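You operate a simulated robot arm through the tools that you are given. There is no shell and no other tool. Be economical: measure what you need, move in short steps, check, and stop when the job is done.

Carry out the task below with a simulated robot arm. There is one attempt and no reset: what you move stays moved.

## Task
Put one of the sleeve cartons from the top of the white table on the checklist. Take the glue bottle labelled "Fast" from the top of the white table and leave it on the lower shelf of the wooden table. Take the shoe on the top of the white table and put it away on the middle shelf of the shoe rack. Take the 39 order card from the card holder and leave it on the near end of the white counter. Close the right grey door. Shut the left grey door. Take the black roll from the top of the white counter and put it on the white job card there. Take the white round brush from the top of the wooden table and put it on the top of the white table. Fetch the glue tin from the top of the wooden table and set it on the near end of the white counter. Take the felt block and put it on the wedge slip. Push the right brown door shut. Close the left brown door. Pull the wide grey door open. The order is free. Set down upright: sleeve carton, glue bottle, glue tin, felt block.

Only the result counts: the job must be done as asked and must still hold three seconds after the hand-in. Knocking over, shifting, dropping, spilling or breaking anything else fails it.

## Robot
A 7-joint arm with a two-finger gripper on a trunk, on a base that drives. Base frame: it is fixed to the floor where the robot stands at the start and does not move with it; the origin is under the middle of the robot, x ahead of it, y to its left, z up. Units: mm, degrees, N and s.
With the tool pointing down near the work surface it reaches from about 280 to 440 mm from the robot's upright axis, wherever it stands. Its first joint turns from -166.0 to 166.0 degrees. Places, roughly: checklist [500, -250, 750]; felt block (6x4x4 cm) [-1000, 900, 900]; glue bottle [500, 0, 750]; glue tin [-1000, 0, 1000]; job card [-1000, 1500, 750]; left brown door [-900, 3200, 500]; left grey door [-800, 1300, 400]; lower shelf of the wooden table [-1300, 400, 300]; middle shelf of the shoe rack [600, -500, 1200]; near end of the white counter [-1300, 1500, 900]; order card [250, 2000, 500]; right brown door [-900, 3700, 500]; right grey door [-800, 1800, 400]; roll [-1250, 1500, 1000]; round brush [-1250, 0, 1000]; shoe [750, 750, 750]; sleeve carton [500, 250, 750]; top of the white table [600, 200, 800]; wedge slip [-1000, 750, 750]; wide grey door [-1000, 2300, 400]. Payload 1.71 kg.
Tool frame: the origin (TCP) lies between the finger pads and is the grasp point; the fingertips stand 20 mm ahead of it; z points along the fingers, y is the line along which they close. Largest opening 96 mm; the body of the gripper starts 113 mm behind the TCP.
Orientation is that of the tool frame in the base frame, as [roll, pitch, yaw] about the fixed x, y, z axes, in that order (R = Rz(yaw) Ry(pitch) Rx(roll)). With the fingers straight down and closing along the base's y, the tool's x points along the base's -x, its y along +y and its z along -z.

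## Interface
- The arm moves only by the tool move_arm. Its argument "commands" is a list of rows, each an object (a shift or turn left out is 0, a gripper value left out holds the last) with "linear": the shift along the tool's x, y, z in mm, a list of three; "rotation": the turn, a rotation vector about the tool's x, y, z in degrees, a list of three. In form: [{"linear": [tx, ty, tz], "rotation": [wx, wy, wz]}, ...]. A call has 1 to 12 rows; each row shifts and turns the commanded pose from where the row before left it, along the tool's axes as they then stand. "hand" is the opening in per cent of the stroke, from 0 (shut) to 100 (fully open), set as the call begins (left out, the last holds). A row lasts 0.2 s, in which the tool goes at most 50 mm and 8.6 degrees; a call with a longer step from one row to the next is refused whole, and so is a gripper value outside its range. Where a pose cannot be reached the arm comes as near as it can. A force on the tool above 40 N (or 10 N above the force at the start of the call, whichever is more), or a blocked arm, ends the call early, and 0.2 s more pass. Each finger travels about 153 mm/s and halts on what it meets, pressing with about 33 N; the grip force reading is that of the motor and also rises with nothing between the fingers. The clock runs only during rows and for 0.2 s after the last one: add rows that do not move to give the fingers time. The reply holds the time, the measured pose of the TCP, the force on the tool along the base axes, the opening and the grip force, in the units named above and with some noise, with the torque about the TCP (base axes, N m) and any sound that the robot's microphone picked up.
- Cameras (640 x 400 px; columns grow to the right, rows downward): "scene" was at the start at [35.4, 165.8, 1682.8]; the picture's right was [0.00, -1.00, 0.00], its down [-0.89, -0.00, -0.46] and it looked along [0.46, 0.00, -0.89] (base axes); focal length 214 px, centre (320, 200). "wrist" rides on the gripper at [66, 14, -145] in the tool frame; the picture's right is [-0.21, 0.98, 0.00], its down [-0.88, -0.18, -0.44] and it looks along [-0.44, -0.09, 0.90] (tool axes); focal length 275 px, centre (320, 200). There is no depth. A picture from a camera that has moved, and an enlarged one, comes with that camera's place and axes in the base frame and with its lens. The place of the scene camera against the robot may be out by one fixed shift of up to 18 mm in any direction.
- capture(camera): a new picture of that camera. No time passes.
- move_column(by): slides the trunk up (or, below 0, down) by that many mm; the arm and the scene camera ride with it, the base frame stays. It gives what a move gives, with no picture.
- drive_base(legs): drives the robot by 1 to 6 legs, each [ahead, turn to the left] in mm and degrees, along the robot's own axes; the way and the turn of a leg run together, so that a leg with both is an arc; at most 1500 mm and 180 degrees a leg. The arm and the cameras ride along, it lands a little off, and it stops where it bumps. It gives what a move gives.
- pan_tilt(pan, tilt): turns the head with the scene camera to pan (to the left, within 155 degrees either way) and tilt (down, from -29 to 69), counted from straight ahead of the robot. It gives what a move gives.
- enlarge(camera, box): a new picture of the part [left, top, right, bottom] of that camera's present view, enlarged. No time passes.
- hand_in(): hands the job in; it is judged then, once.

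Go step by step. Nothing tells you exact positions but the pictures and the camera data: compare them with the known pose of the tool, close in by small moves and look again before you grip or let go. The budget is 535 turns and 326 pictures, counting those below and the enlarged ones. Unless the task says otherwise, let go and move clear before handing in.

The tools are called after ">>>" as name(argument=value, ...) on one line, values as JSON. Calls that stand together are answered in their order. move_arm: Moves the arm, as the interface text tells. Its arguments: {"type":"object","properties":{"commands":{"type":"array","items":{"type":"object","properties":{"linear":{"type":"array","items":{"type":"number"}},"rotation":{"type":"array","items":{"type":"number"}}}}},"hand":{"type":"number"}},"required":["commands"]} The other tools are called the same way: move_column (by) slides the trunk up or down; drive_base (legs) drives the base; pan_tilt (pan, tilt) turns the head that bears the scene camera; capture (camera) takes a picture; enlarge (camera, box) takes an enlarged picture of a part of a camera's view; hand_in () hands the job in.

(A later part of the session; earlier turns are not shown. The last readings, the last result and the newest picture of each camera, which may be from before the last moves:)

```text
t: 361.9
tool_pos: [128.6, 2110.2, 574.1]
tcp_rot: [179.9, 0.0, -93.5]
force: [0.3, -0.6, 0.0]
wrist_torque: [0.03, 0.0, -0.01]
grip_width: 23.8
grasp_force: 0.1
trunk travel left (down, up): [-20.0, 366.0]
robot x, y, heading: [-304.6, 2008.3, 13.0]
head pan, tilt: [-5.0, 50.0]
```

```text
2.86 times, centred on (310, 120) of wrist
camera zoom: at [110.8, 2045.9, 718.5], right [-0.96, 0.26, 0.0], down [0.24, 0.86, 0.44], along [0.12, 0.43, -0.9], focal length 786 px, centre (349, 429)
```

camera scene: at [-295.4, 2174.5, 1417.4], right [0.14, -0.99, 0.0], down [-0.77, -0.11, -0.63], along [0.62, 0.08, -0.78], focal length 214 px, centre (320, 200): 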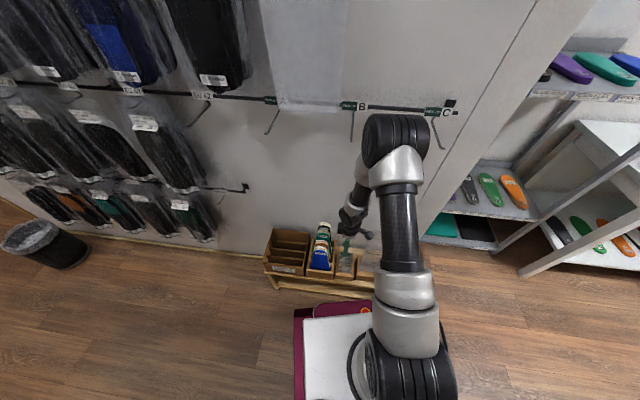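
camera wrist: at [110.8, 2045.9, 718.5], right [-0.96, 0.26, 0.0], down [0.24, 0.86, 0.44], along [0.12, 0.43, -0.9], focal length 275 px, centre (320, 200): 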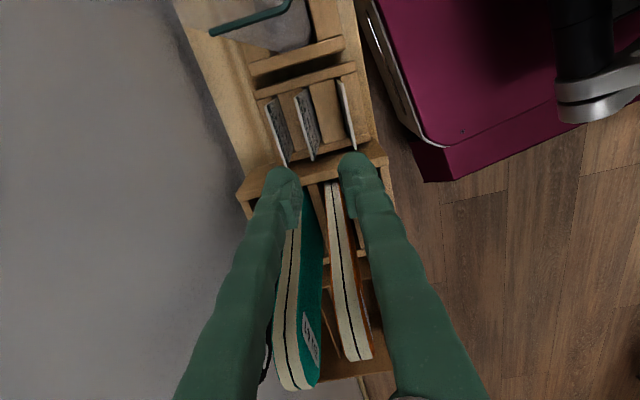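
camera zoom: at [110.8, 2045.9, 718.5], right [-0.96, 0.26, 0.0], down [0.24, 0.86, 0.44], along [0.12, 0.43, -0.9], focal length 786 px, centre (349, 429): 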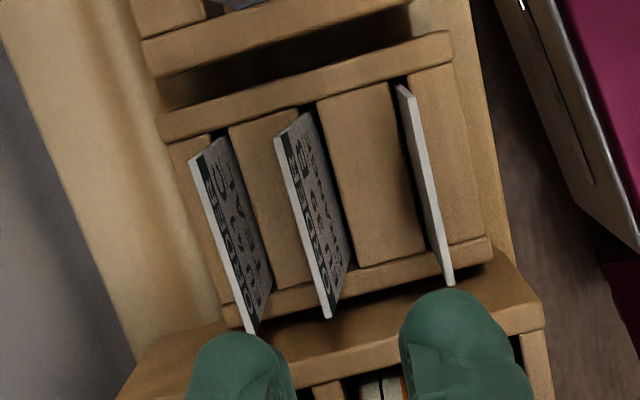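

Card B: top edge at x≈139, y 2067–2124, sticking ~55 mm out of the wood. Align, narrow the opening and descend partway.

>>> move_arm(commands=[{"linear": [3.5, -7.7, 0], "rotation": [0, 0, -3.5]}, {"linear": [0, 0, 25]}, {"linear": [0, 0, 25]}, {"linear": [0, 0, 20]}], hand=19)

>>> enlarge(camera="wrist", box=[200, 0, 440, 210])

```text
t: 362.9
tool_pos: [137.7, 2103.7, 504.7]
tcp_rot: [-179.9, 0.1, -90.1]
force: [0.9, 0.4, -0.8]
wrist_torque: [-0.01, 0.0, 0.02]
grip_width: 18.1
grasp_force: 0.0
trunk travel left (down, up): [-20.0, 366.0]
robot x, y, heading: [-305.4, 2013.6, 12.8]
head pan, tilt: [-5.0, 50.0]
```

```text
1.90 times, centred on (320, 105) of wrist
camera zoom: at [122.5, 2037.9, 649.6], right [-0.98, 0.21, 0.0], down [0.19, 0.88, 0.45], along [0.09, 0.44, -0.89], focal length 524 px, centre (320, 381)
```

zoom: 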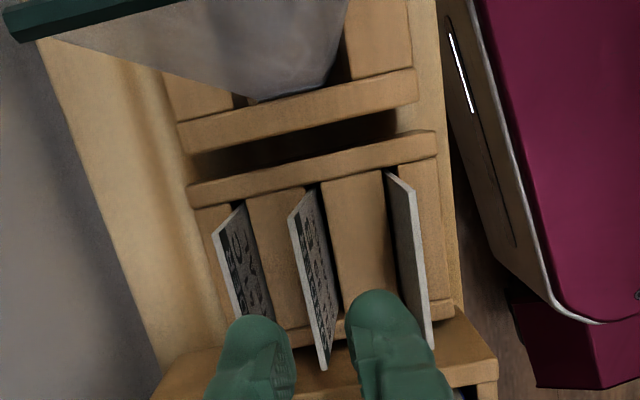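

The bag handle (z≈596, y up to ≈2026) is under the camera; I shift 12 mm to +y and turn 5° so the camera clears it, and grip only the top ~24 mm.

>>> move_arm(commands=[{"linear": [-12, 0, 0], "rotation": [0, 0, 5]}, {"linear": [0, 0, 12]}, {"linear": [0, 0, 10]}])

>>> capture(camera="wrist")

```text
t: 363.7
tool_pos: [138.9, 2121.7, 476.0]
tcp_rot: [179.4, -0.1, -94.5]
force: [0.6, -0.7, -0.2]
wrist_torque: [0.1, 0.12, -0.03]
grip_width: 18.0
grasp_force: 0.2
trunk travel left (down, up): [-20.0, 366.0]
robot x, y, heading: [-307.4, 2015.4, 13.4]
head pan, tilt: [-5.0, 50.0]
```

```text
150 pictures are left
camera wrist: at [120.0, 2058.5, 621.1], right [-0.96, 0.28, 0.01], down [0.26, 0.86, 0.44], along [0.11, 0.43, -0.9], focal length 275 px, centre (320, 200)
```

wrist: 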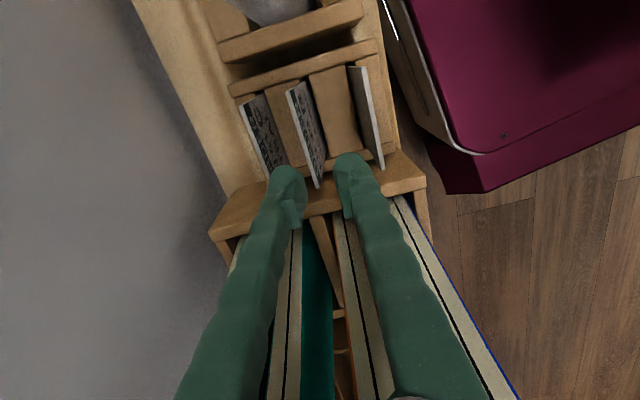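

>>> move_arm(commands=[{"linear": [6, 0, 0]}, {"linear": [0, 0, 6]}, {"linear": [0, 0, 6]}])

>>> capture(camera="wrist")

```text
t: 364.5
tool_pos: [137.4, 2113.1, 470.4]
tcp_rot: [-180.0, 0.0, -94.9]
force: [-0.2, 0.7, 0.2]
wrist_torque: [0.01, -0.04, -0.02]
grip_width: 18.6
grasp_force: 0.0
trunk travel left (down, up): [-20.0, 366.0]
robot x, y, heading: [-304.8, 2014.2, 13.0]
head pan, tilt: [-5.0, 50.0]
```

```text
149 pictures are left
camera wrist: at [116.8, 2048.9, 615.4], right [-0.96, 0.29, 0.0], down [0.26, 0.86, 0.44], along [0.13, 0.43, -0.9], focal length 275 px, centre (320, 200)
```

wrist: 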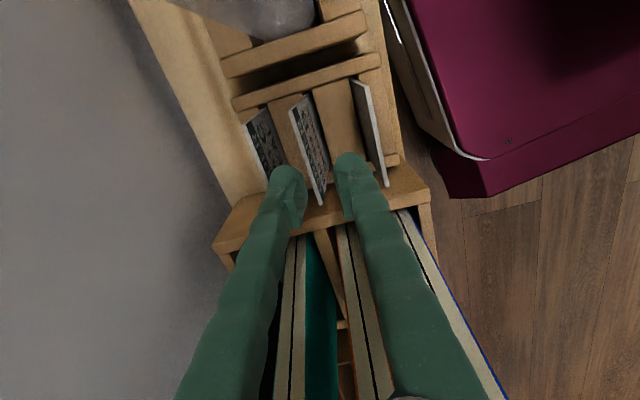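

>>> move_arm(commands=[{"linear": [0, 0, 5]}, {"linear": [0, 0, 5]}])

>>> move_arm(commands=[{"linear": [0, 0, 0]}, {"linear": [0, 0, 0]}, {"linear": [0, 0, 0]}], hand=0)

>>> capture(camera="wrist")

```text
t: 365.1
tool_pos: [137.2, 2112.5, 459.9]
tcp_rot: [180.0, 0.0, -95.0]
force: [-0.6, -0.3, 0.6]
wrist_torque: [0.02, -0.03, -0.01]
grip_width: 18.3
grasp_force: 0.1
trunk travel left (down, up): [-20.0, 366.0]
robot x, y, heading: [-303.4, 2011.3, 12.7]
head pan, tilt: [-5.0, 50.0]
```

```text
t: 365.9
tool_pos: [137.2, 2111.6, 459.0]
tcp_rot: [179.9, 0.0, -95.0]
force: [-0.2, -0.2, 0.2]
wrist_torque: [-0.02, 0.01, 0.04]
grip_width: 5.7
grasp_force: 29.7
trunk travel left (down, up): [-20.0, 366.0]
robot x, y, heading: [-301.5, 2007.9, 12.7]
head pan, tilt: [-5.0, 50.0]
```

```text
148 pictures are left
camera wrist: at [116.6, 2048.5, 604.3], right [-0.96, 0.29, 0.0], down [0.26, 0.86, 0.44], along [0.13, 0.42, -0.9], focal length 275 px, centre (320, 200)
```

wrist: 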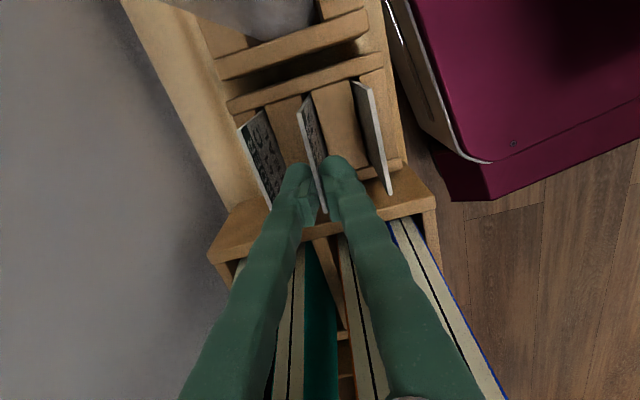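

Card pinched. Pull it straight up slowly.

>>> move_arm(commands=[{"linear": [0, 0, -8]}, {"linear": [0, 0, -15]}, {"linear": [0, 0, -20]}, {"linear": [0, 0, -20]}, {"linear": [0, 0, -25]}, {"linear": [0, 0, -30]}])

>>> capture(camera="wrist")

```text
t: 367.2
tool_pos: [28.7, 2107.8, 484.1]
tcp_rot: [168.5, -3.3, -92.7]
force: [-1.3, 0.9, 2.0]
wrist_torque: [0.01, 0.11, 0.0]
grip_width: 6.1
grasp_force: 29.5
trunk travel left (down, up): [-20.0, 366.0]
robot x, y, heading: [-306.9, 2013.4, 14.2]
head pan, tilt: [-5.0, 50.0]
stopped in row 6: the arm was blocked; the commanded pose is now the measured one
```

```text
147 pictures are left
camera wrist: at [40.9, 2049.9, 631.5], right [-0.95, 0.26, 0.18], down [0.31, 0.88, 0.35], along [-0.07, 0.39, -0.92], focal length 275 px, centre (320, 200)
```

wrist: 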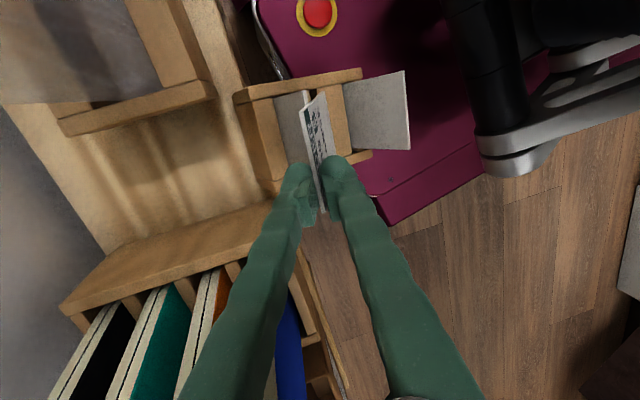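

The tool was dragged toward me and seems to have pulled the small card block along. Look carefully before any further motion.

>>> pan_tilt(pan=-20, tilt=55)

>>> enlarge(camera="scene", box=[180, 140, 420, 320])

>>> enlarge(camera="wrist", box=[180, 40, 440, 240])

```text
t: 368.0
tool_pos: [32.9, 2108.1, 482.3]
tcp_rot: [168.7, -3.1, -92.7]
force: [-2.7, -0.4, 2.4]
wrist_torque: [-0.02, 0.09, -0.06]
grip_width: 6.0
grasp_force: 29.7
trunk travel left (down, up): [-20.0, 366.0]
robot x, y, heading: [-306.2, 2010.3, 14.2]
head pan, tilt: [-20.0, 55.0]
```

```text
2.22 times, centred on (300, 230) of scene
camera zoom: at [-312.2, 2162.6, 1410.0], right [-0.1, -0.99, 0.01], down [-0.82, 0.08, -0.57], along [0.56, -0.07, -0.82], focal length 477 px, centre (364, 133)
```

zoom: 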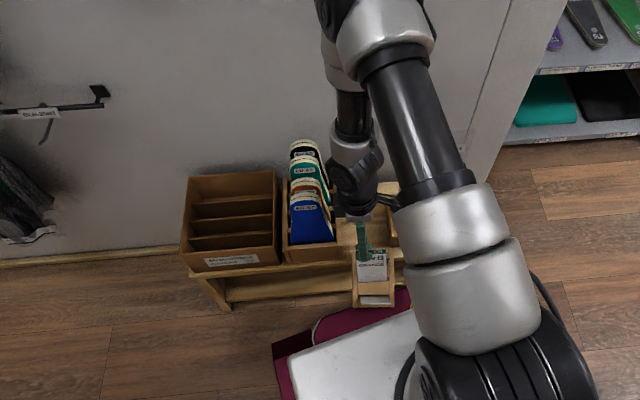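

```text
2.00 times, centred on (310, 140) of wrist
camera zoom: at [43.7, 2051.4, 630.9], right [-0.95, 0.26, 0.18], down [0.31, 0.88, 0.35], along [-0.07, 0.39, -0.92], focal length 551 px, centre (340, 320)
```

zoom: 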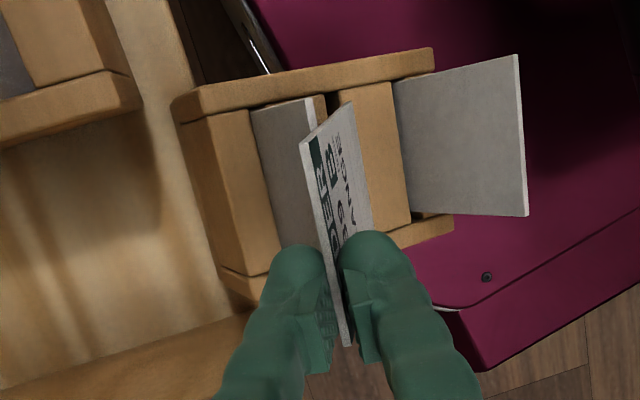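

>>> capture(camera="scene")

>>> pan_tilt(pan=-20, tilt=25)

>>> capture(camera="scene")

```text
144 pictures are left
camera scene: at [-312.2, 2162.6, 1410.0], right [-0.1, -0.99, 0.01], down [-0.82, 0.08, -0.57], along [0.56, -0.07, -0.82], focal length 214 px, centre (320, 200)
```

scene: 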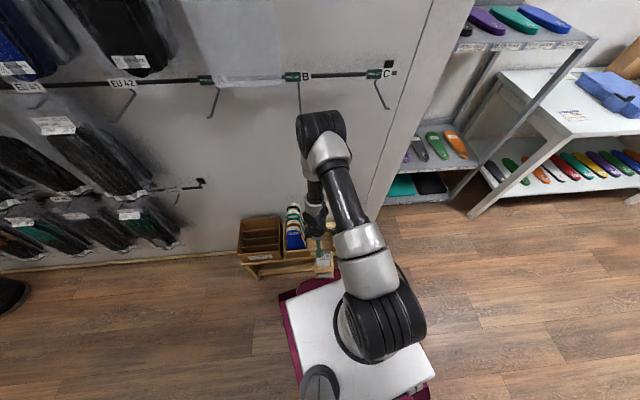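

```text
t: 368.9
tool_pos: [31.9, 2109.8, 482.7]
tcp_rot: [168.8, -3.2, -92.7]
force: [-2.1, -0.4, 0.9]
wrist_torque: [0.03, 0.05, 0.02]
grip_width: 6.1
grasp_force: 29.9
trunk travel left (down, up): [-20.0, 366.0]
robot x, y, heading: [-305.7, 2008.8, 14.1]
head pan, tilt: [-20.0, 25.0]
```

```text
143 pictures are left
camera scene: at [-291.8, 2161.1, 1453.6], right [-0.1, -0.99, 0.01], down [-0.43, 0.03, -0.9], along [0.9, -0.09, -0.43], focal length 214 px, centre (320, 200)
```

scene: 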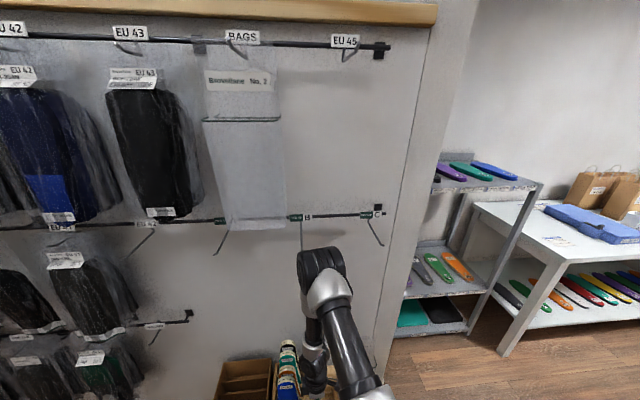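

The elbow was caught under wall hook B, so the lift turned into a pull that dragged the block. I'll reverse the same path slowly to put the block back.

>>> move_arm(commands=[{"linear": [0, -8, 1], "rotation": [0.8, 0, 0]}, {"linear": [0, -10, 2], "rotation": [1, 0, 0]}, {"linear": [0, -10, 2], "rotation": [1, 0, 0]}, {"linear": [0, -10, 2], "rotation": [1, 0, 0]}])

>>> capture(camera="wrist")

```text
t: 369.9
tool_pos: [80.2, 2106.6, 477.0]
tcp_rot: [173.7, -2.4, -92.9]
force: [-2.7, -0.1, 4.6]
wrist_torque: [-0.04, 0.27, -0.07]
grip_width: 5.9
grasp_force: 29.8
trunk travel left (down, up): [-20.0, 366.0]
robot x, y, heading: [-307.6, 2008.8, 13.8]
head pan, tilt: [-20.0, 25.0]
```

```text
142 pictures are left
camera wrist: at [79.0, 2047.9, 626.2], right [-0.96, 0.26, 0.1], down [0.28, 0.88, 0.38], along [0.01, 0.4, -0.92], focal length 275 px, centre (320, 200)
```

wrist: 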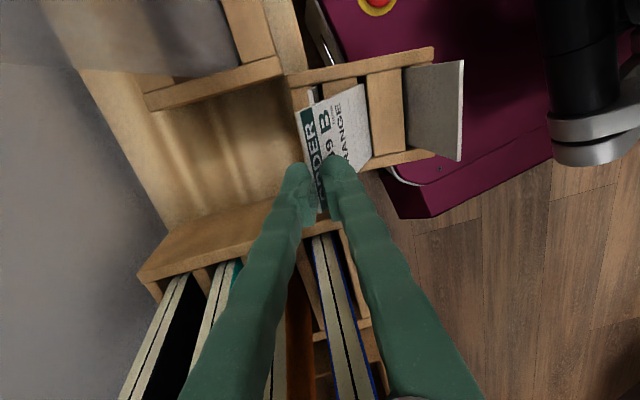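

>>> pan_tilt(pan=-20, tilt=55)

>>> enlarge(camera="scene", box=[250, 200, 390, 310])

>>> enlarge(camera="wrist", box=[220, 30, 480, 230])

```text
t: 370.9
tool_pos: [78.7, 2106.5, 475.7]
tcp_rot: [173.3, -2.5, -92.7]
force: [0.9, 1.5, 19.2]
wrist_torque: [0.15, 0.24, -0.28]
grip_width: 5.8
grasp_force: 29.8
trunk travel left (down, up): [-20.0, 366.0]
robot x, y, heading: [-303.8, 2012.1, 14.1]
head pan, tilt: [-20.0, 55.0]
```

```text
3.64 times, centred on (320, 255) of scene
camera zoom: at [-305.5, 2154.6, 1411.2], right [-0.1, -0.99, 0.01], down [-0.82, 0.08, -0.56], along [0.56, -0.06, -0.83], focal length 780 px, centre (320, 0)
```

zoom: 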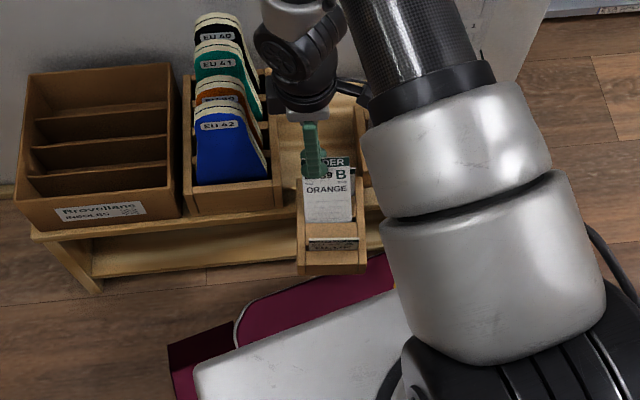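

```text
2.00 times, centred on (350, 130) of wrist
camera zoom: at [78.1, 2048.0, 623.9], right [-0.96, 0.26, 0.1], down [0.28, 0.88, 0.38], along [0.01, 0.4, -0.92], focal length 551 px, centre (260, 340)
```

zoom: 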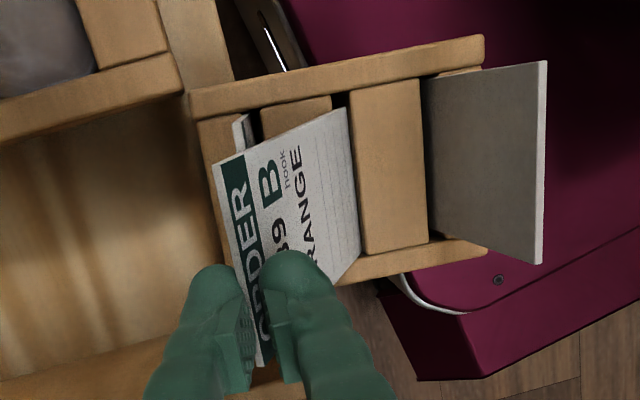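

The block is level but overhangs the bench front. I'll unload the vertical force slightly and re-look to judge its stability.

>>> move_arm(commands=[{"linear": [0, 0, -2]}, {"linear": [0, 0, -2]}])

>>> enlarge(camera="wrist", box=[220, 30, 480, 230])

```text
t: 371.5
tool_pos: [76.0, 2107.0, 477.7]
tcp_rot: [173.1, -2.5, -92.6]
force: [-2.1, -0.4, 3.4]
wrist_torque: [-0.01, 0.24, -0.02]
grip_width: 6.1
grasp_force: 29.6
trunk travel left (down, up): [-20.0, 366.0]
robot x, y, heading: [-307.8, 2010.4, 14.2]
head pan, tilt: [-20.0, 55.0]
```

```text
2.00 times, centred on (350, 130) of wrist
camera zoom: at [76.8, 2048.1, 626.0], right [-0.96, 0.26, 0.11], down [0.28, 0.88, 0.38], along [0.0, 0.39, -0.92], focal length 551 px, centre (260, 340)
```

zoom: 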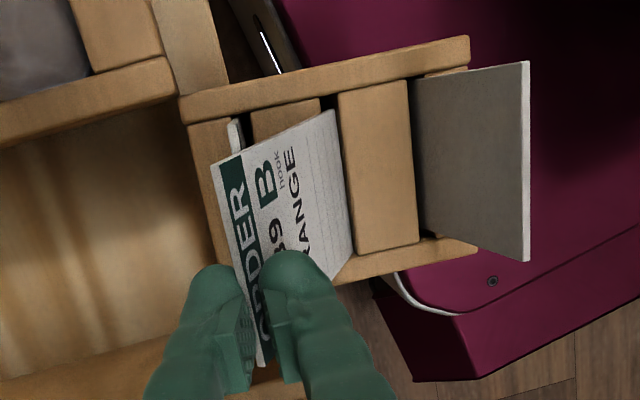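

The block is being kept level by the card's lever effect, so I must not let go. Try easing it back: a slight lift with a small push toward the wall.

>>> move_arm(commands=[{"linear": [0, 0, -4]}, {"linear": [0, -5, -1]}, {"linear": [0, -5, -1]}])

>>> enlarge(camera="wrist", box=[220, 30, 480, 230])

```text
t: 372.3
tool_pos: [80.7, 2111.6, 477.8]
tcp_rot: [172.5, -3.4, -92.3]
force: [-0.6, -2.4, 4.7]
wrist_torque: [-0.22, 0.25, 0.12]
grip_width: 6.1
grasp_force: 29.4
trunk travel left (down, up): [-20.0, 366.0]
robot x, y, heading: [-311.5, 2009.6, 14.1]
head pan, tilt: [-20.0, 55.0]
```

```text
2.00 times, centred on (350, 130) of wrist
camera zoom: at [83.0, 2054.4, 626.6], right [-0.96, 0.25, 0.12], down [0.27, 0.89, 0.37], along [-0.01, 0.38, -0.92], focal length 551 px, centre (260, 340)
```

zoom: 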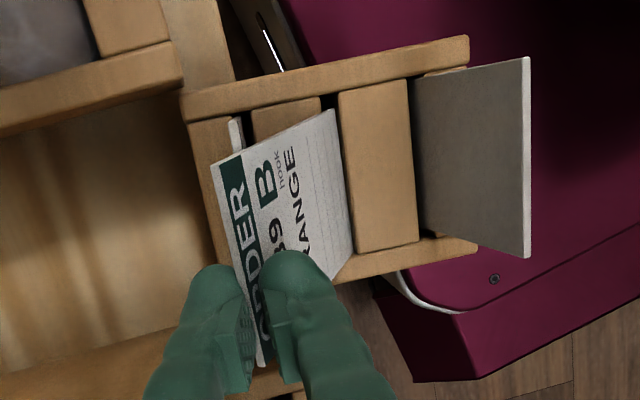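

The block moves along with the tool. Continue pushing gently toward the wall.

>>> move_arm(commands=[{"linear": [1, -5, 0]}, {"linear": [1, -6, 0]}, {"linear": [1, -6, 0]}, {"linear": [1, -6, 0]}])

>>> enlarge(camera="wrist", box=[220, 30, 480, 230])

```text
t: 373.3
tool_pos: [111.9, 2101.6, 482.4]
tcp_rot: [173.3, -2.4, -92.8]
force: [-1.7, 0.1, 0.6]
wrist_torque: [-0.03, -0.01, -0.01]
grip_width: 6.1
grasp_force: 29.6
trunk travel left (down, up): [-20.0, 366.0]
robot x, y, heading: [-309.3, 2007.7, 14.0]
head pan, tilt: [-20.0, 55.0]
```

```text
2.00 times, centred on (350, 130) of wrist
camera zoom: at [112.0, 2042.1, 631.1], right [-0.96, 0.26, 0.1], down [0.28, 0.88, 0.38], along [0.01, 0.4, -0.92], focal length 551 px, centre (260, 340)
```

zoom: 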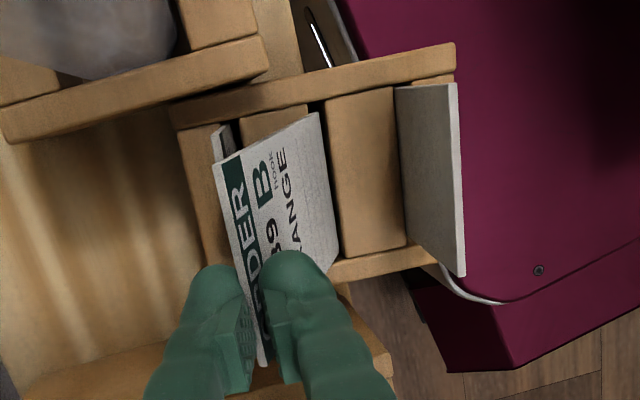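

Good – the block is returning (now x≈11–122, originally ≈77–185). Continue with a slight +y correction.

>>> move_arm(commands=[{"linear": [-1.5, -6, 0]}, {"linear": [-1.5, -6, 0]}, {"linear": [-1.5, -6, 0]}, {"linear": [-1.5, -6, 0]}])

>>> enlarge(camera="wrist", box=[220, 30, 480, 230])

```text
t: 374.3
tool_pos: [134.9, 2106.1, 479.2]
tcp_rot: [173.2, -2.6, -92.6]
force: [-2.0, -0.8, 2.0]
wrist_torque: [-0.05, 0.24, -0.01]
grip_width: 6.2
grasp_force: 30.5
trunk travel left (down, up): [-20.0, 366.0]
robot x, y, heading: [-308.4, 2007.1, 14.2]
head pan, tilt: [-20.0, 55.0]
```

```text
2.00 times, centred on (350, 130) of wrist
camera zoom: at [135.4, 2047.9, 626.6], right [-0.96, 0.26, 0.11], down [0.28, 0.88, 0.38], along [0.0, 0.4, -0.92], focal length 551 px, centre (260, 340)
```

zoom: 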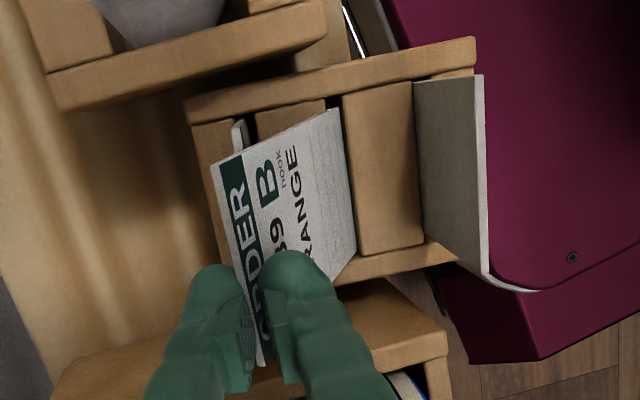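

>>> move_arm(commands=[{"linear": [-1, -5, 0]}, {"linear": [-1, -5, 0]}, {"linear": [-1, -5, 0]}, {"linear": [-1, -5, 0]}])

>>> enlarge(camera="wrist", box=[220, 30, 480, 230])

```text
t: 375.3
tool_pos: [156.3, 2109.5, 475.7]
tcp_rot: [173.4, -2.7, -92.7]
force: [-3.6, -4.9, 12.1]
wrist_torque: [-0.3, 0.38, 0.11]
grip_width: 6.2
grasp_force: 29.6
trunk travel left (down, up): [-20.0, 366.0]
robot x, y, heading: [-306.3, 2009.7, 14.1]
head pan, tilt: [-20.0, 55.0]
```

```text
2.00 times, centred on (350, 130) of wrist
camera zoom: at [155.0, 2049.3, 624.6], right [-0.96, 0.26, 0.11], down [0.28, 0.88, 0.38], along [0.0, 0.39, -0.92], focal length 551 px, centre (260, 340)
```

zoom: 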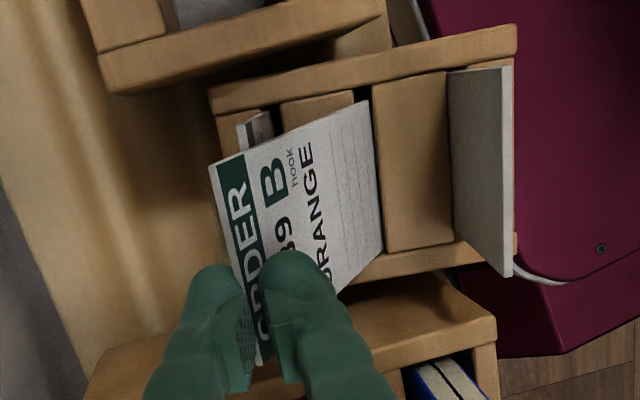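

>>> pan_tilt(pan=-15, tilt=25)

>>> enlarge(camera="scene", box=[220, 150, 440, 400])

```text
t: 376.2
tool_pos: [155.2, 2108.8, 476.3]
tcp_rot: [173.2, -2.4, -92.6]
force: [-3.8, -1.3, 12.1]
wrist_torque: [-0.02, 0.31, -0.06]
grip_width: 5.8
grasp_force: 29.9
trunk travel left (down, up): [-20.0, 366.0]
robot x, y, heading: [-308.1, 2011.1, 14.2]
head pan, tilt: [-15.0, 25.0]
```

```text
1.60 times, centred on (330, 275) of scene
camera zoom: at [-284.5, 2160.6, 1454.7], right [-0.02, -1.0, 0.0], down [-0.44, 0.0, -0.9], along [0.9, -0.02, -0.44], focal length 343 px, centre (304, 80)
```

zoom: 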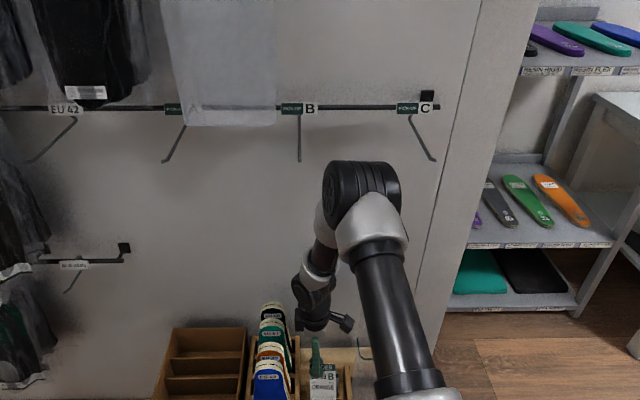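

The elbow now sits free between the wall hooks, and the block's centre is well over the bench. Release the card so the block settles, then look.

>>> move_arm(commands=[{"linear": [0, 0, 0]}, {"linear": [0, 0, 0]}], hand=16)

>>> enlarge(camera="wrist", box=[220, 30, 480, 230])

```text
t: 376.8
tool_pos: [154.0, 2109.4, 475.9]
tcp_rot: [173.3, -2.4, -92.6]
force: [-0.8, 0.5, 0.1]
wrist_torque: [0.04, 0.0, -0.02]
grip_width: 16.0
grasp_force: 0.6
trunk travel left (down, up): [-20.0, 366.0]
robot x, y, heading: [-308.0, 2007.3, 14.2]
head pan, tilt: [-15.0, 25.0]
```

```text
2.00 times, centred on (350, 130) of wrist
camera zoom: at [155.2, 2050.1, 623.9], right [-0.96, 0.26, 0.11], down [0.28, 0.88, 0.38], along [0.0, 0.4, -0.92], focal length 551 px, centre (260, 340)
```

zoom: 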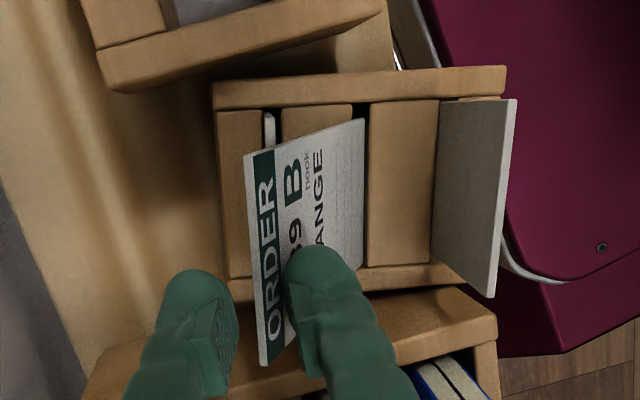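

The block rests safely (shifted ≈40 mm forward and yawed ≈10°). Now straighten card B with the finger and align the tool with its plane.

>>> move_arm(commands=[{"linear": [0, 8, 2], "rotation": [0, 0, 2.5]}, {"linear": [0, 9, 2], "rotation": [0, 0, 2.5]}, {"linear": [0, 9, 1], "rotation": [0, 0, 2.5]}, {"linear": [0, 8, 0], "rotation": [0, 0, 2.5]}])

>>> enlarge(camera="wrist", box=[220, 30, 480, 230])

```text
t: 377.8
tool_pos: [120.9, 2113.7, 474.6]
tcp_rot: [173.7, -3.6, -102.6]
force: [0.5, -0.2, 3.1]
wrist_torque: [-0.01, -0.04, 0.01]
grip_width: 15.2
grasp_force: 0.1
trunk travel left (down, up): [-20.0, 366.0]
robot x, y, heading: [-306.4, 2009.5, 14.0]
head pan, tilt: [-15.0, 25.0]
```

```text
2.00 times, centred on (350, 130) of wrist
camera zoom: at [110.0, 2058.5, 624.6], right [-0.9, 0.42, 0.09], down [0.42, 0.83, 0.37], along [0.08, 0.37, -0.93], focal length 551 px, centre (260, 340)
```

zoom: 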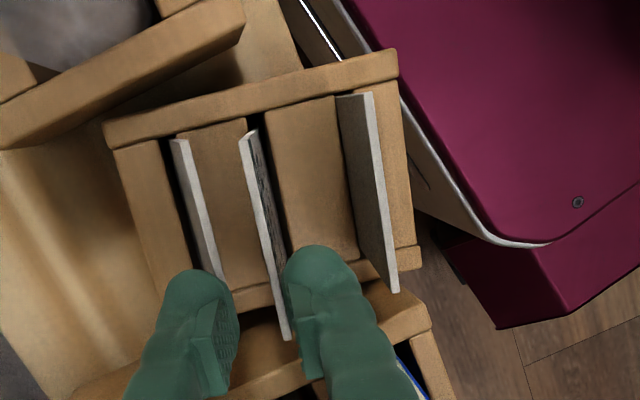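

Card B is upright and aligned with the pads. Lower a bit and check elbow clearance before pinching.

>>> move_arm(commands=[{"linear": [0, 4, 6]}, {"linear": [0, 0, 6]}])

>>> enlarge(camera="scene", box=[220, 150, 440, 400])

>>> enlarge(camera="wrist", box=[220, 30, 480, 230])

```text
t: 378.4
tool_pos: [112.1, 2113.6, 476.1]
tcp_rot: [175.0, -3.0, -102.7]
force: [-0.9, -0.4, 3.7]
wrist_torque: [-0.02, -0.07, 0.02]
grip_width: 15.3
grasp_force: 0.1
trunk travel left (down, up): [-20.0, 366.0]
robot x, y, heading: [-307.7, 2015.9, 14.4]
head pan, tilt: [-15.0, 25.0]
stopped in row 2: the force on the tool passed its limit at 46 N (the readings are from after the stop); the commanded pose is now the measured one
```

```text
1.60 times, centred on (330, 275) of scene
camera zoom: at [-284.3, 2161.2, 1454.5], right [-0.02, -1.0, 0.0], down [-0.44, 0.0, -0.9], along [0.9, -0.02, -0.44], focal length 343 px, centre (304, 80)
```

zoom: 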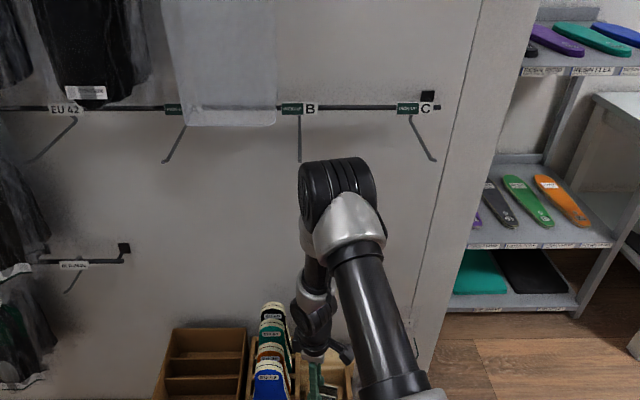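

```text
2.00 times, centred on (350, 130) of wrist
camera zoom: at [97.9, 2057.0, 624.7], right [-0.9, 0.42, 0.07], down [0.41, 0.83, 0.38], along [0.1, 0.37, -0.92], focal length 551 px, centre (260, 340)
```

zoom: 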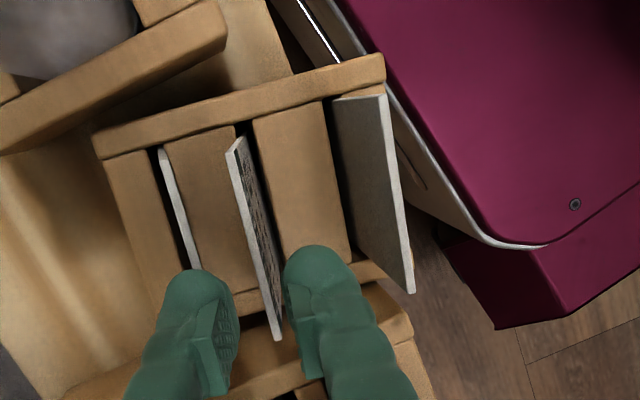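

The elbow is again touching hook B's tip. Slide the tool 10 mm toward −y along the card to free it, then try lowering gently.

>>> move_arm(commands=[{"linear": [5, 0, -1]}, {"linear": [6, 0, 0]}, {"linear": [0, 0, 4]}, {"linear": [0, 0, 4]}])

>>> enlarge(camera="scene", box=[220, 150, 440, 400])

>>> enlarge(camera="wrist", box=[220, 30, 480, 230])

```text
t: 379.4
tool_pos: [104.3, 2099.6, 476.5]
tcp_rot: [175.7, -2.3, -102.8]
force: [0.2, 0.9, -0.9]
wrist_torque: [-0.02, 0.0, -0.03]
grip_width: 15.3
grasp_force: 0.1
trunk travel left (down, up): [-20.0, 366.0]
robot x, y, heading: [-307.8, 2010.9, 14.0]
head pan, tilt: [-15.0, 25.0]
stopped in row 4: the force on the tool passed its limit at 43 N (the readings are from after the stop); the commanded pose is now the measured one
```

```text
1.60 times, centred on (330, 275) of scene
camera zoom: at [-283.3, 2159.1, 1454.2], right [-0.02, -1.0, 0.0], down [-0.44, 0.0, -0.9], along [0.9, -0.02, -0.44], focal length 343 px, centre (304, 80)
```

zoom: 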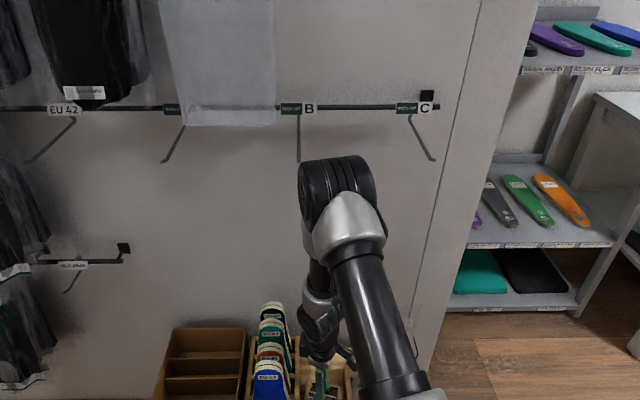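

```text
2.00 times, centred on (350, 130) of wrist
camera zoom: at [87.4, 2042.6, 625.0], right [-0.91, 0.42, 0.06], down [0.41, 0.82, 0.39], along [0.11, 0.38, -0.92], focal length 551 px, centre (260, 340)
```

zoom: 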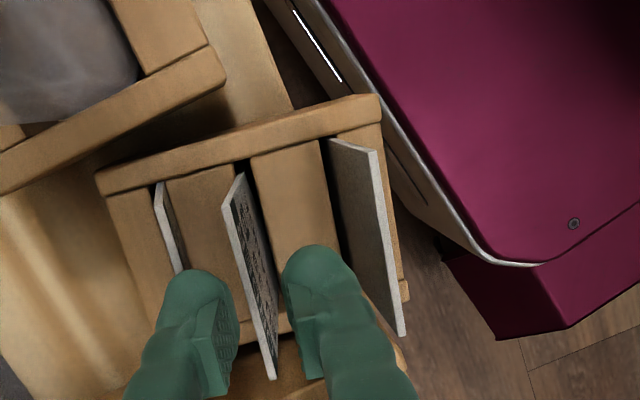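

>>> move_arm(commands=[{"linear": [7, 0, -1]}, {"linear": [7, -2, 0]}, {"linear": [7, -2, 0]}], hand=28)

>>> enlarge(camera="scene", box=[220, 150, 440, 400])

>>> enlarge(camera="wrist", box=[200, 10, 500, 230])

```text
t: 380.2
tool_pos: [106.8, 2080.4, 481.1]
tcp_rot: [176.0, -2.4, -102.9]
force: [-0.1, 0.3, -0.4]
wrist_torque: [0.03, 0.01, 0.02]
grip_width: 26.9
grasp_force: 0.1
trunk travel left (down, up): [-20.0, 366.0]
robot x, y, heading: [-307.8, 2011.3, 14.1]
head pan, tilt: [-15.0, 25.0]
```

```text
1.60 times, centred on (330, 275) of scene
camera zoom: at [-283.4, 2161.2, 1454.8], right [-0.02, -1.0, 0.0], down [-0.44, 0.0, -0.9], along [0.9, -0.02, -0.44], focal length 343 px, centre (304, 80)
```

zoom: 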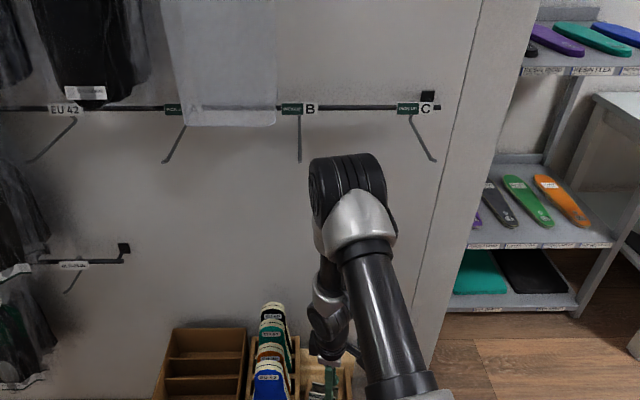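

```text
1.82 times, centred on (350, 120) of wrist
camera zoom: at [88.7, 2023.4, 628.5], right [-0.91, 0.42, 0.06], down [0.41, 0.82, 0.39], along [0.12, 0.38, -0.92], focal length 500 px, centre (266, 346)
```

zoom: 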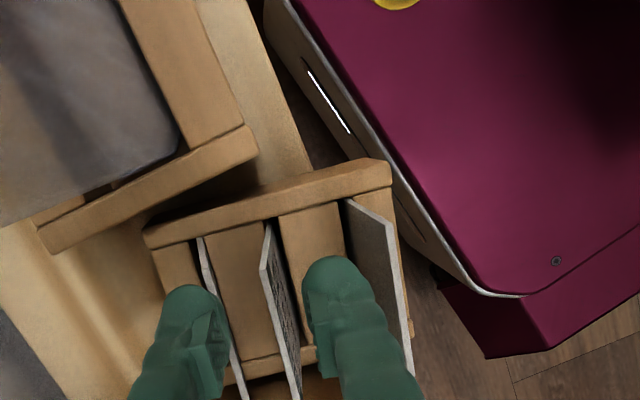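

Elbow is free now, but card C is inside the finger span; raise 45 mm with the column and re-centre on B with a smaller opening.

>>> move_column(by=45)

>>> move_arm(commands=[{"linear": [0, 0, 0]}, {"linear": [0, 0, 0]}], hand=15)

>>> enlarge(camera="wrist", box=[200, 10, 500, 230])

```text
t: 381.1
tool_pos: [105.7, 2080.7, 525.1]
tcp_rot: [175.9, -2.3, -102.8]
force: [0.5, 0.0, 0.2]
wrist_torque: [0.01, 0.0, -0.01]
grip_width: 27.0
grasp_force: 0.1
trunk travel left (down, up): [-65.0, 321.0]
robot x, y, heading: [-304.8, 2011.7, 14.2]
head pan, tilt: [-15.0, 25.0]
```

```text
t: 381.7
tool_pos: [105.7, 2079.8, 525.3]
tcp_rot: [175.8, -2.3, -102.8]
force: [0.2, 0.5, -0.4]
wrist_torque: [-0.01, -0.01, 0.01]
grip_width: 14.4
grasp_force: 0.0
trunk travel left (down, up): [-65.0, 321.0]
robot x, y, heading: [-307.6, 2014.4, 14.1]
head pan, tilt: [-15.0, 25.0]
```

```text
1.82 times, centred on (350, 120) of wrist
camera zoom: at [88.5, 2023.4, 672.9], right [-0.91, 0.42, 0.06], down [0.41, 0.82, 0.39], along [0.12, 0.38, -0.92], focal length 500 px, centre (266, 346)
```

zoom: 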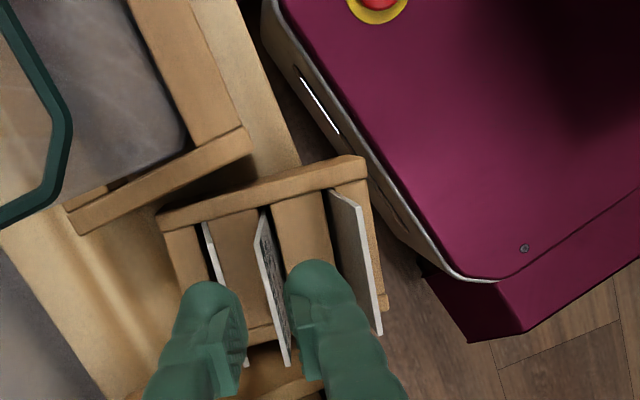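

>>> move_arm(commands=[{"linear": [0, 3, 0]}, {"linear": [0, 0, 0]}], hand=12)

>>> move_column(by=-45)

>>> enlarge(camera="wrist", box=[200, 10, 500, 230])

```text
t: 382.3
tool_pos: [103.4, 2080.5, 524.5]
tcp_rot: [176.0, -2.4, -102.8]
force: [0.8, -0.4, -0.4]
wrist_torque: [-0.01, 0.01, -0.03]
grip_width: 11.5
grasp_force: 0.0
trunk travel left (down, up): [-65.0, 321.0]
robot x, y, heading: [-305.6, 2011.6, 14.2]
head pan, tilt: [-15.0, 25.0]
```

```text
t: 383.2
tool_pos: [102.8, 2080.1, 480.1]
tcp_rot: [176.0, -2.5, -102.8]
force: [0.4, -0.6, 0.2]
wrist_torque: [0.02, 0.03, -0.01]
grip_width: 11.5
grasp_force: 0.1
trunk travel left (down, up): [-20.0, 366.0]
robot x, y, heading: [-306.3, 2007.0, 14.1]
head pan, tilt: [-15.0, 25.0]
```

```text
1.82 times, centred on (350, 120) of wrist
camera zoom: at [85.8, 2023.7, 627.9], right [-0.91, 0.42, 0.06], down [0.41, 0.82, 0.39], along [0.12, 0.38, -0.92], focal length 500 px, centre (266, 346)
```

zoom: 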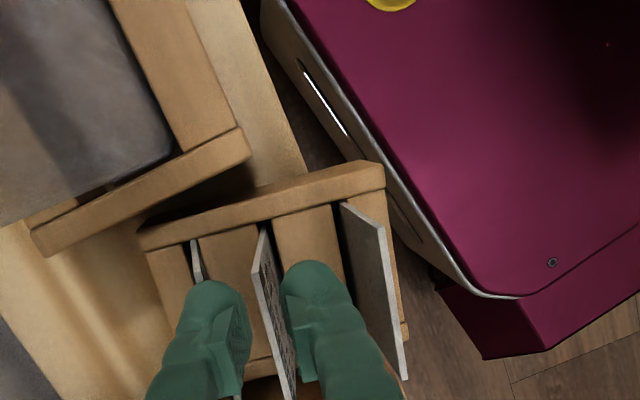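

>>> move_column(by=-18)

>>> enlarge(camera="wrist", box=[200, 10, 500, 230])

```text
t: 383.8
tool_pos: [103.6, 2080.4, 463.0]
tcp_rot: [176.0, -2.4, -102.7]
force: [0.2, -0.2, -0.4]
wrist_torque: [0.01, 0.01, -0.02]
grip_width: 11.6
grasp_force: 0.0
trunk travel left (down, up): [-2.0, 384.0]
robot x, y, heading: [-309.6, 2009.3, 13.8]
head pan, tilt: [-15.0, 25.0]
```

```text
1.82 times, centred on (350, 120) of wrist
camera zoom: at [85.4, 2023.7, 610.8], right [-0.91, 0.42, 0.06], down [0.41, 0.82, 0.39], along [0.12, 0.38, -0.92], focal length 500 px, centre (266, 346)
```

zoom: 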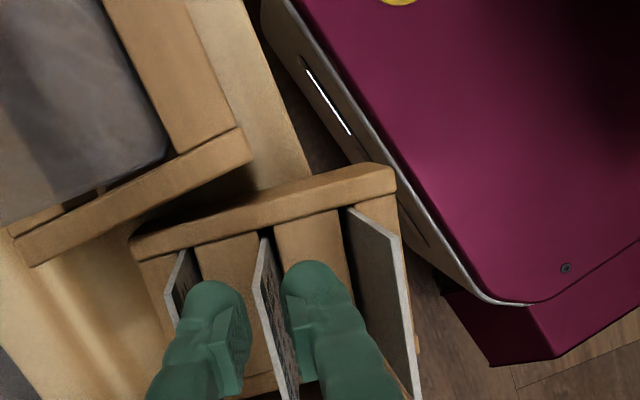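

No contact now. Pinch the card and lift with the column only, in small increments.

>>> move_arm(commands=[{"linear": [0, 0, 0]}, {"linear": [0, 0, 0]}, {"linear": [0, 0, 0]}], hand=0)

>>> move_column(by=20)

>>> enlarge(camera="wrist", box=[200, 10, 500, 230])

```text
t: 384.6
tool_pos: [103.0, 2080.5, 462.6]
tcp_rot: [176.0, -2.4, -102.8]
force: [-0.4, -0.1, -0.1]
wrist_torque: [0.0, 0.02, 0.01]
grip_width: 6.0
grasp_force: 29.5
trunk travel left (down, up): [-2.0, 384.0]
robot x, y, heading: [-307.3, 2010.3, 14.2]
head pan, tilt: [-15.0, 25.0]
```

```text
t: 385.3
tool_pos: [104.1, 2080.0, 481.6]
tcp_rot: [176.1, -2.4, -102.9]
force: [-0.4, -0.3, 0.5]
wrist_torque: [0.03, 0.04, 0.0]
grip_width: 6.0
grasp_force: 30.0
trunk travel left (down, up): [-22.0, 364.0]
robot x, y, heading: [-305.3, 2011.4, 13.8]
head pan, tilt: [-15.0, 25.0]
```

```text
1.82 times, centred on (350, 120) of wrist
camera zoom: at [85.8, 2023.7, 630.0], right [-0.91, 0.42, 0.06], down [0.41, 0.82, 0.39], along [0.12, 0.38, -0.92], focal length 500 px, centre (266, 346)
```

zoom: 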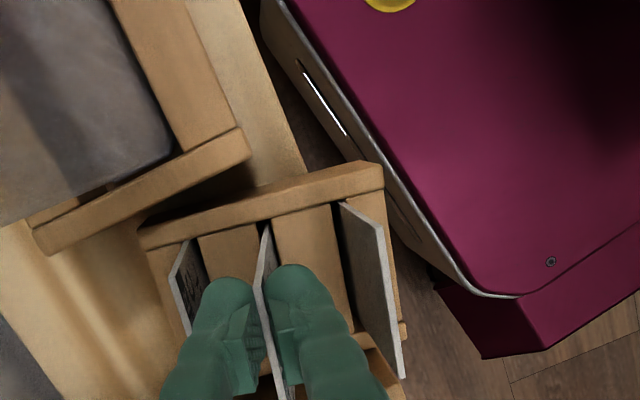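

The card is sliding out while the block stays put. Continue lifting.

>>> move_column(by=40)

>>> capture(camera="wrist")

>>> capture(camera="scene")

```text
t: 386.1
tool_pos: [102.5, 2080.6, 521.5]
tcp_rot: [175.9, -2.4, -102.8]
force: [-0.1, -0.8, 0.2]
wrist_torque: [0.03, -0.03, 0.02]
grip_width: 6.1
grasp_force: 29.9
trunk travel left (down, up): [-62.0, 324.0]
robot x, y, heading: [-306.0, 2009.9, 14.0]
head pan, tilt: [-15.0, 25.0]
```

```text
121 pictures are left
camera wrist: at [85.8, 2023.7, 669.8], right [-0.91, 0.42, 0.06], down [0.41, 0.82, 0.39], along [0.12, 0.38, -0.92], focal length 275 px, centre (320, 200)
```

wrist: 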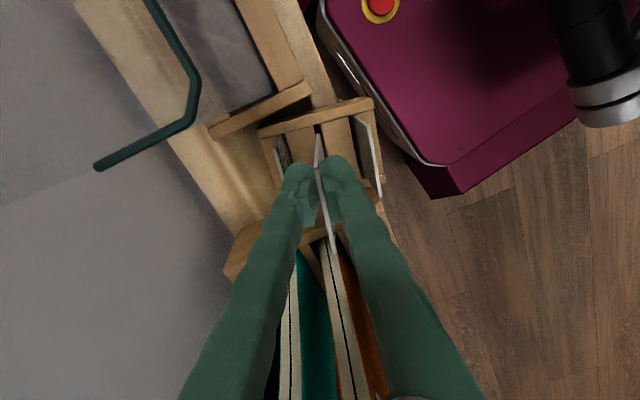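

```text
120 pictures are left
camera scene: at [-282.7, 2161.1, 1496.5], right [-0.02, -1.0, 0.0], down [-0.44, 0.0, -0.9], along [0.9, -0.02, -0.44], focal length 214 px, centre (320, 200)
```

scene: 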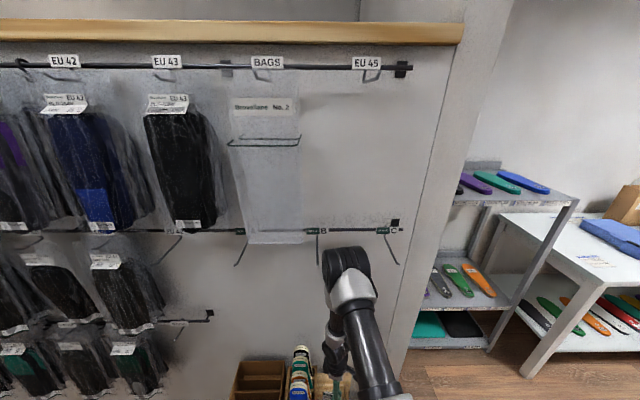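

>>> move_arm(commands=[{"linear": [5, 0, 0]}, {"linear": [7, 0, 0]}])

>>> move_column(by=70)

>>> capture(camera="wrist")

>>> enlarge(camera="scene", box=[220, 200, 420, 400])

```text
t: 386.7
tool_pos: [100.7, 2069.1, 522.4]
tcp_rot: [176.0, -2.5, -102.8]
force: [0.0, 0.4, 0.2]
wrist_torque: [0.02, 0.01, 0.01]
grip_width: 6.2
grasp_force: 29.6
trunk travel left (down, up): [-62.0, 324.0]
robot x, y, heading: [-305.7, 2014.3, 13.9]
head pan, tilt: [-15.0, 25.0]
```

```text
t: 387.8
tool_pos: [99.8, 2068.9, 592.9]
tcp_rot: [175.9, -2.5, -102.8]
force: [-0.1, -0.7, 0.1]
wrist_torque: [0.0, -0.02, -0.01]
grip_width: 6.1
grasp_force: 29.0
trunk travel left (down, up): [-132.0, 254.0]
robot x, y, heading: [-308.0, 2012.7, 14.3]
head pan, tilt: [-15.0, 25.0]
```

```text
119 pictures are left
camera wrist: at [83.2, 2012.2, 741.6], right [-0.91, 0.42, 0.06], down [0.41, 0.82, 0.39], along [0.11, 0.38, -0.92], focal length 275 px, centre (320, 200)
```

wrist: 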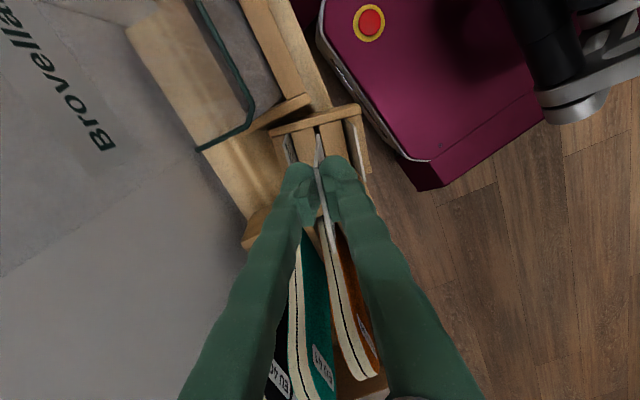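

```text
2.00 times, centred on (320, 300) of scene
camera zoom: at [-281.5, 2161.4, 1567.5], right [-0.02, -1.0, 0.0], down [-0.44, 0.0, -0.9], along [0.9, -0.02, -0.44], focal length 429 px, centre (320, 0)
```

zoom: 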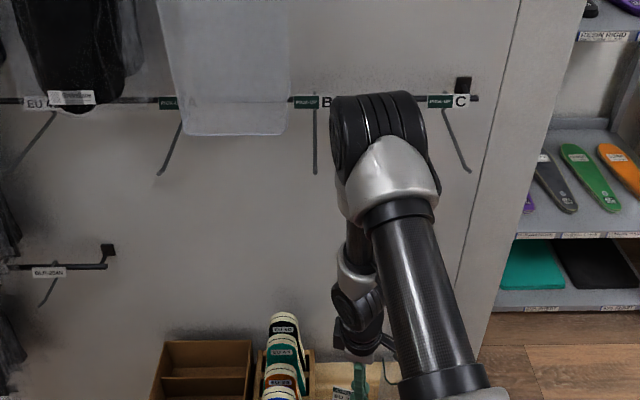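

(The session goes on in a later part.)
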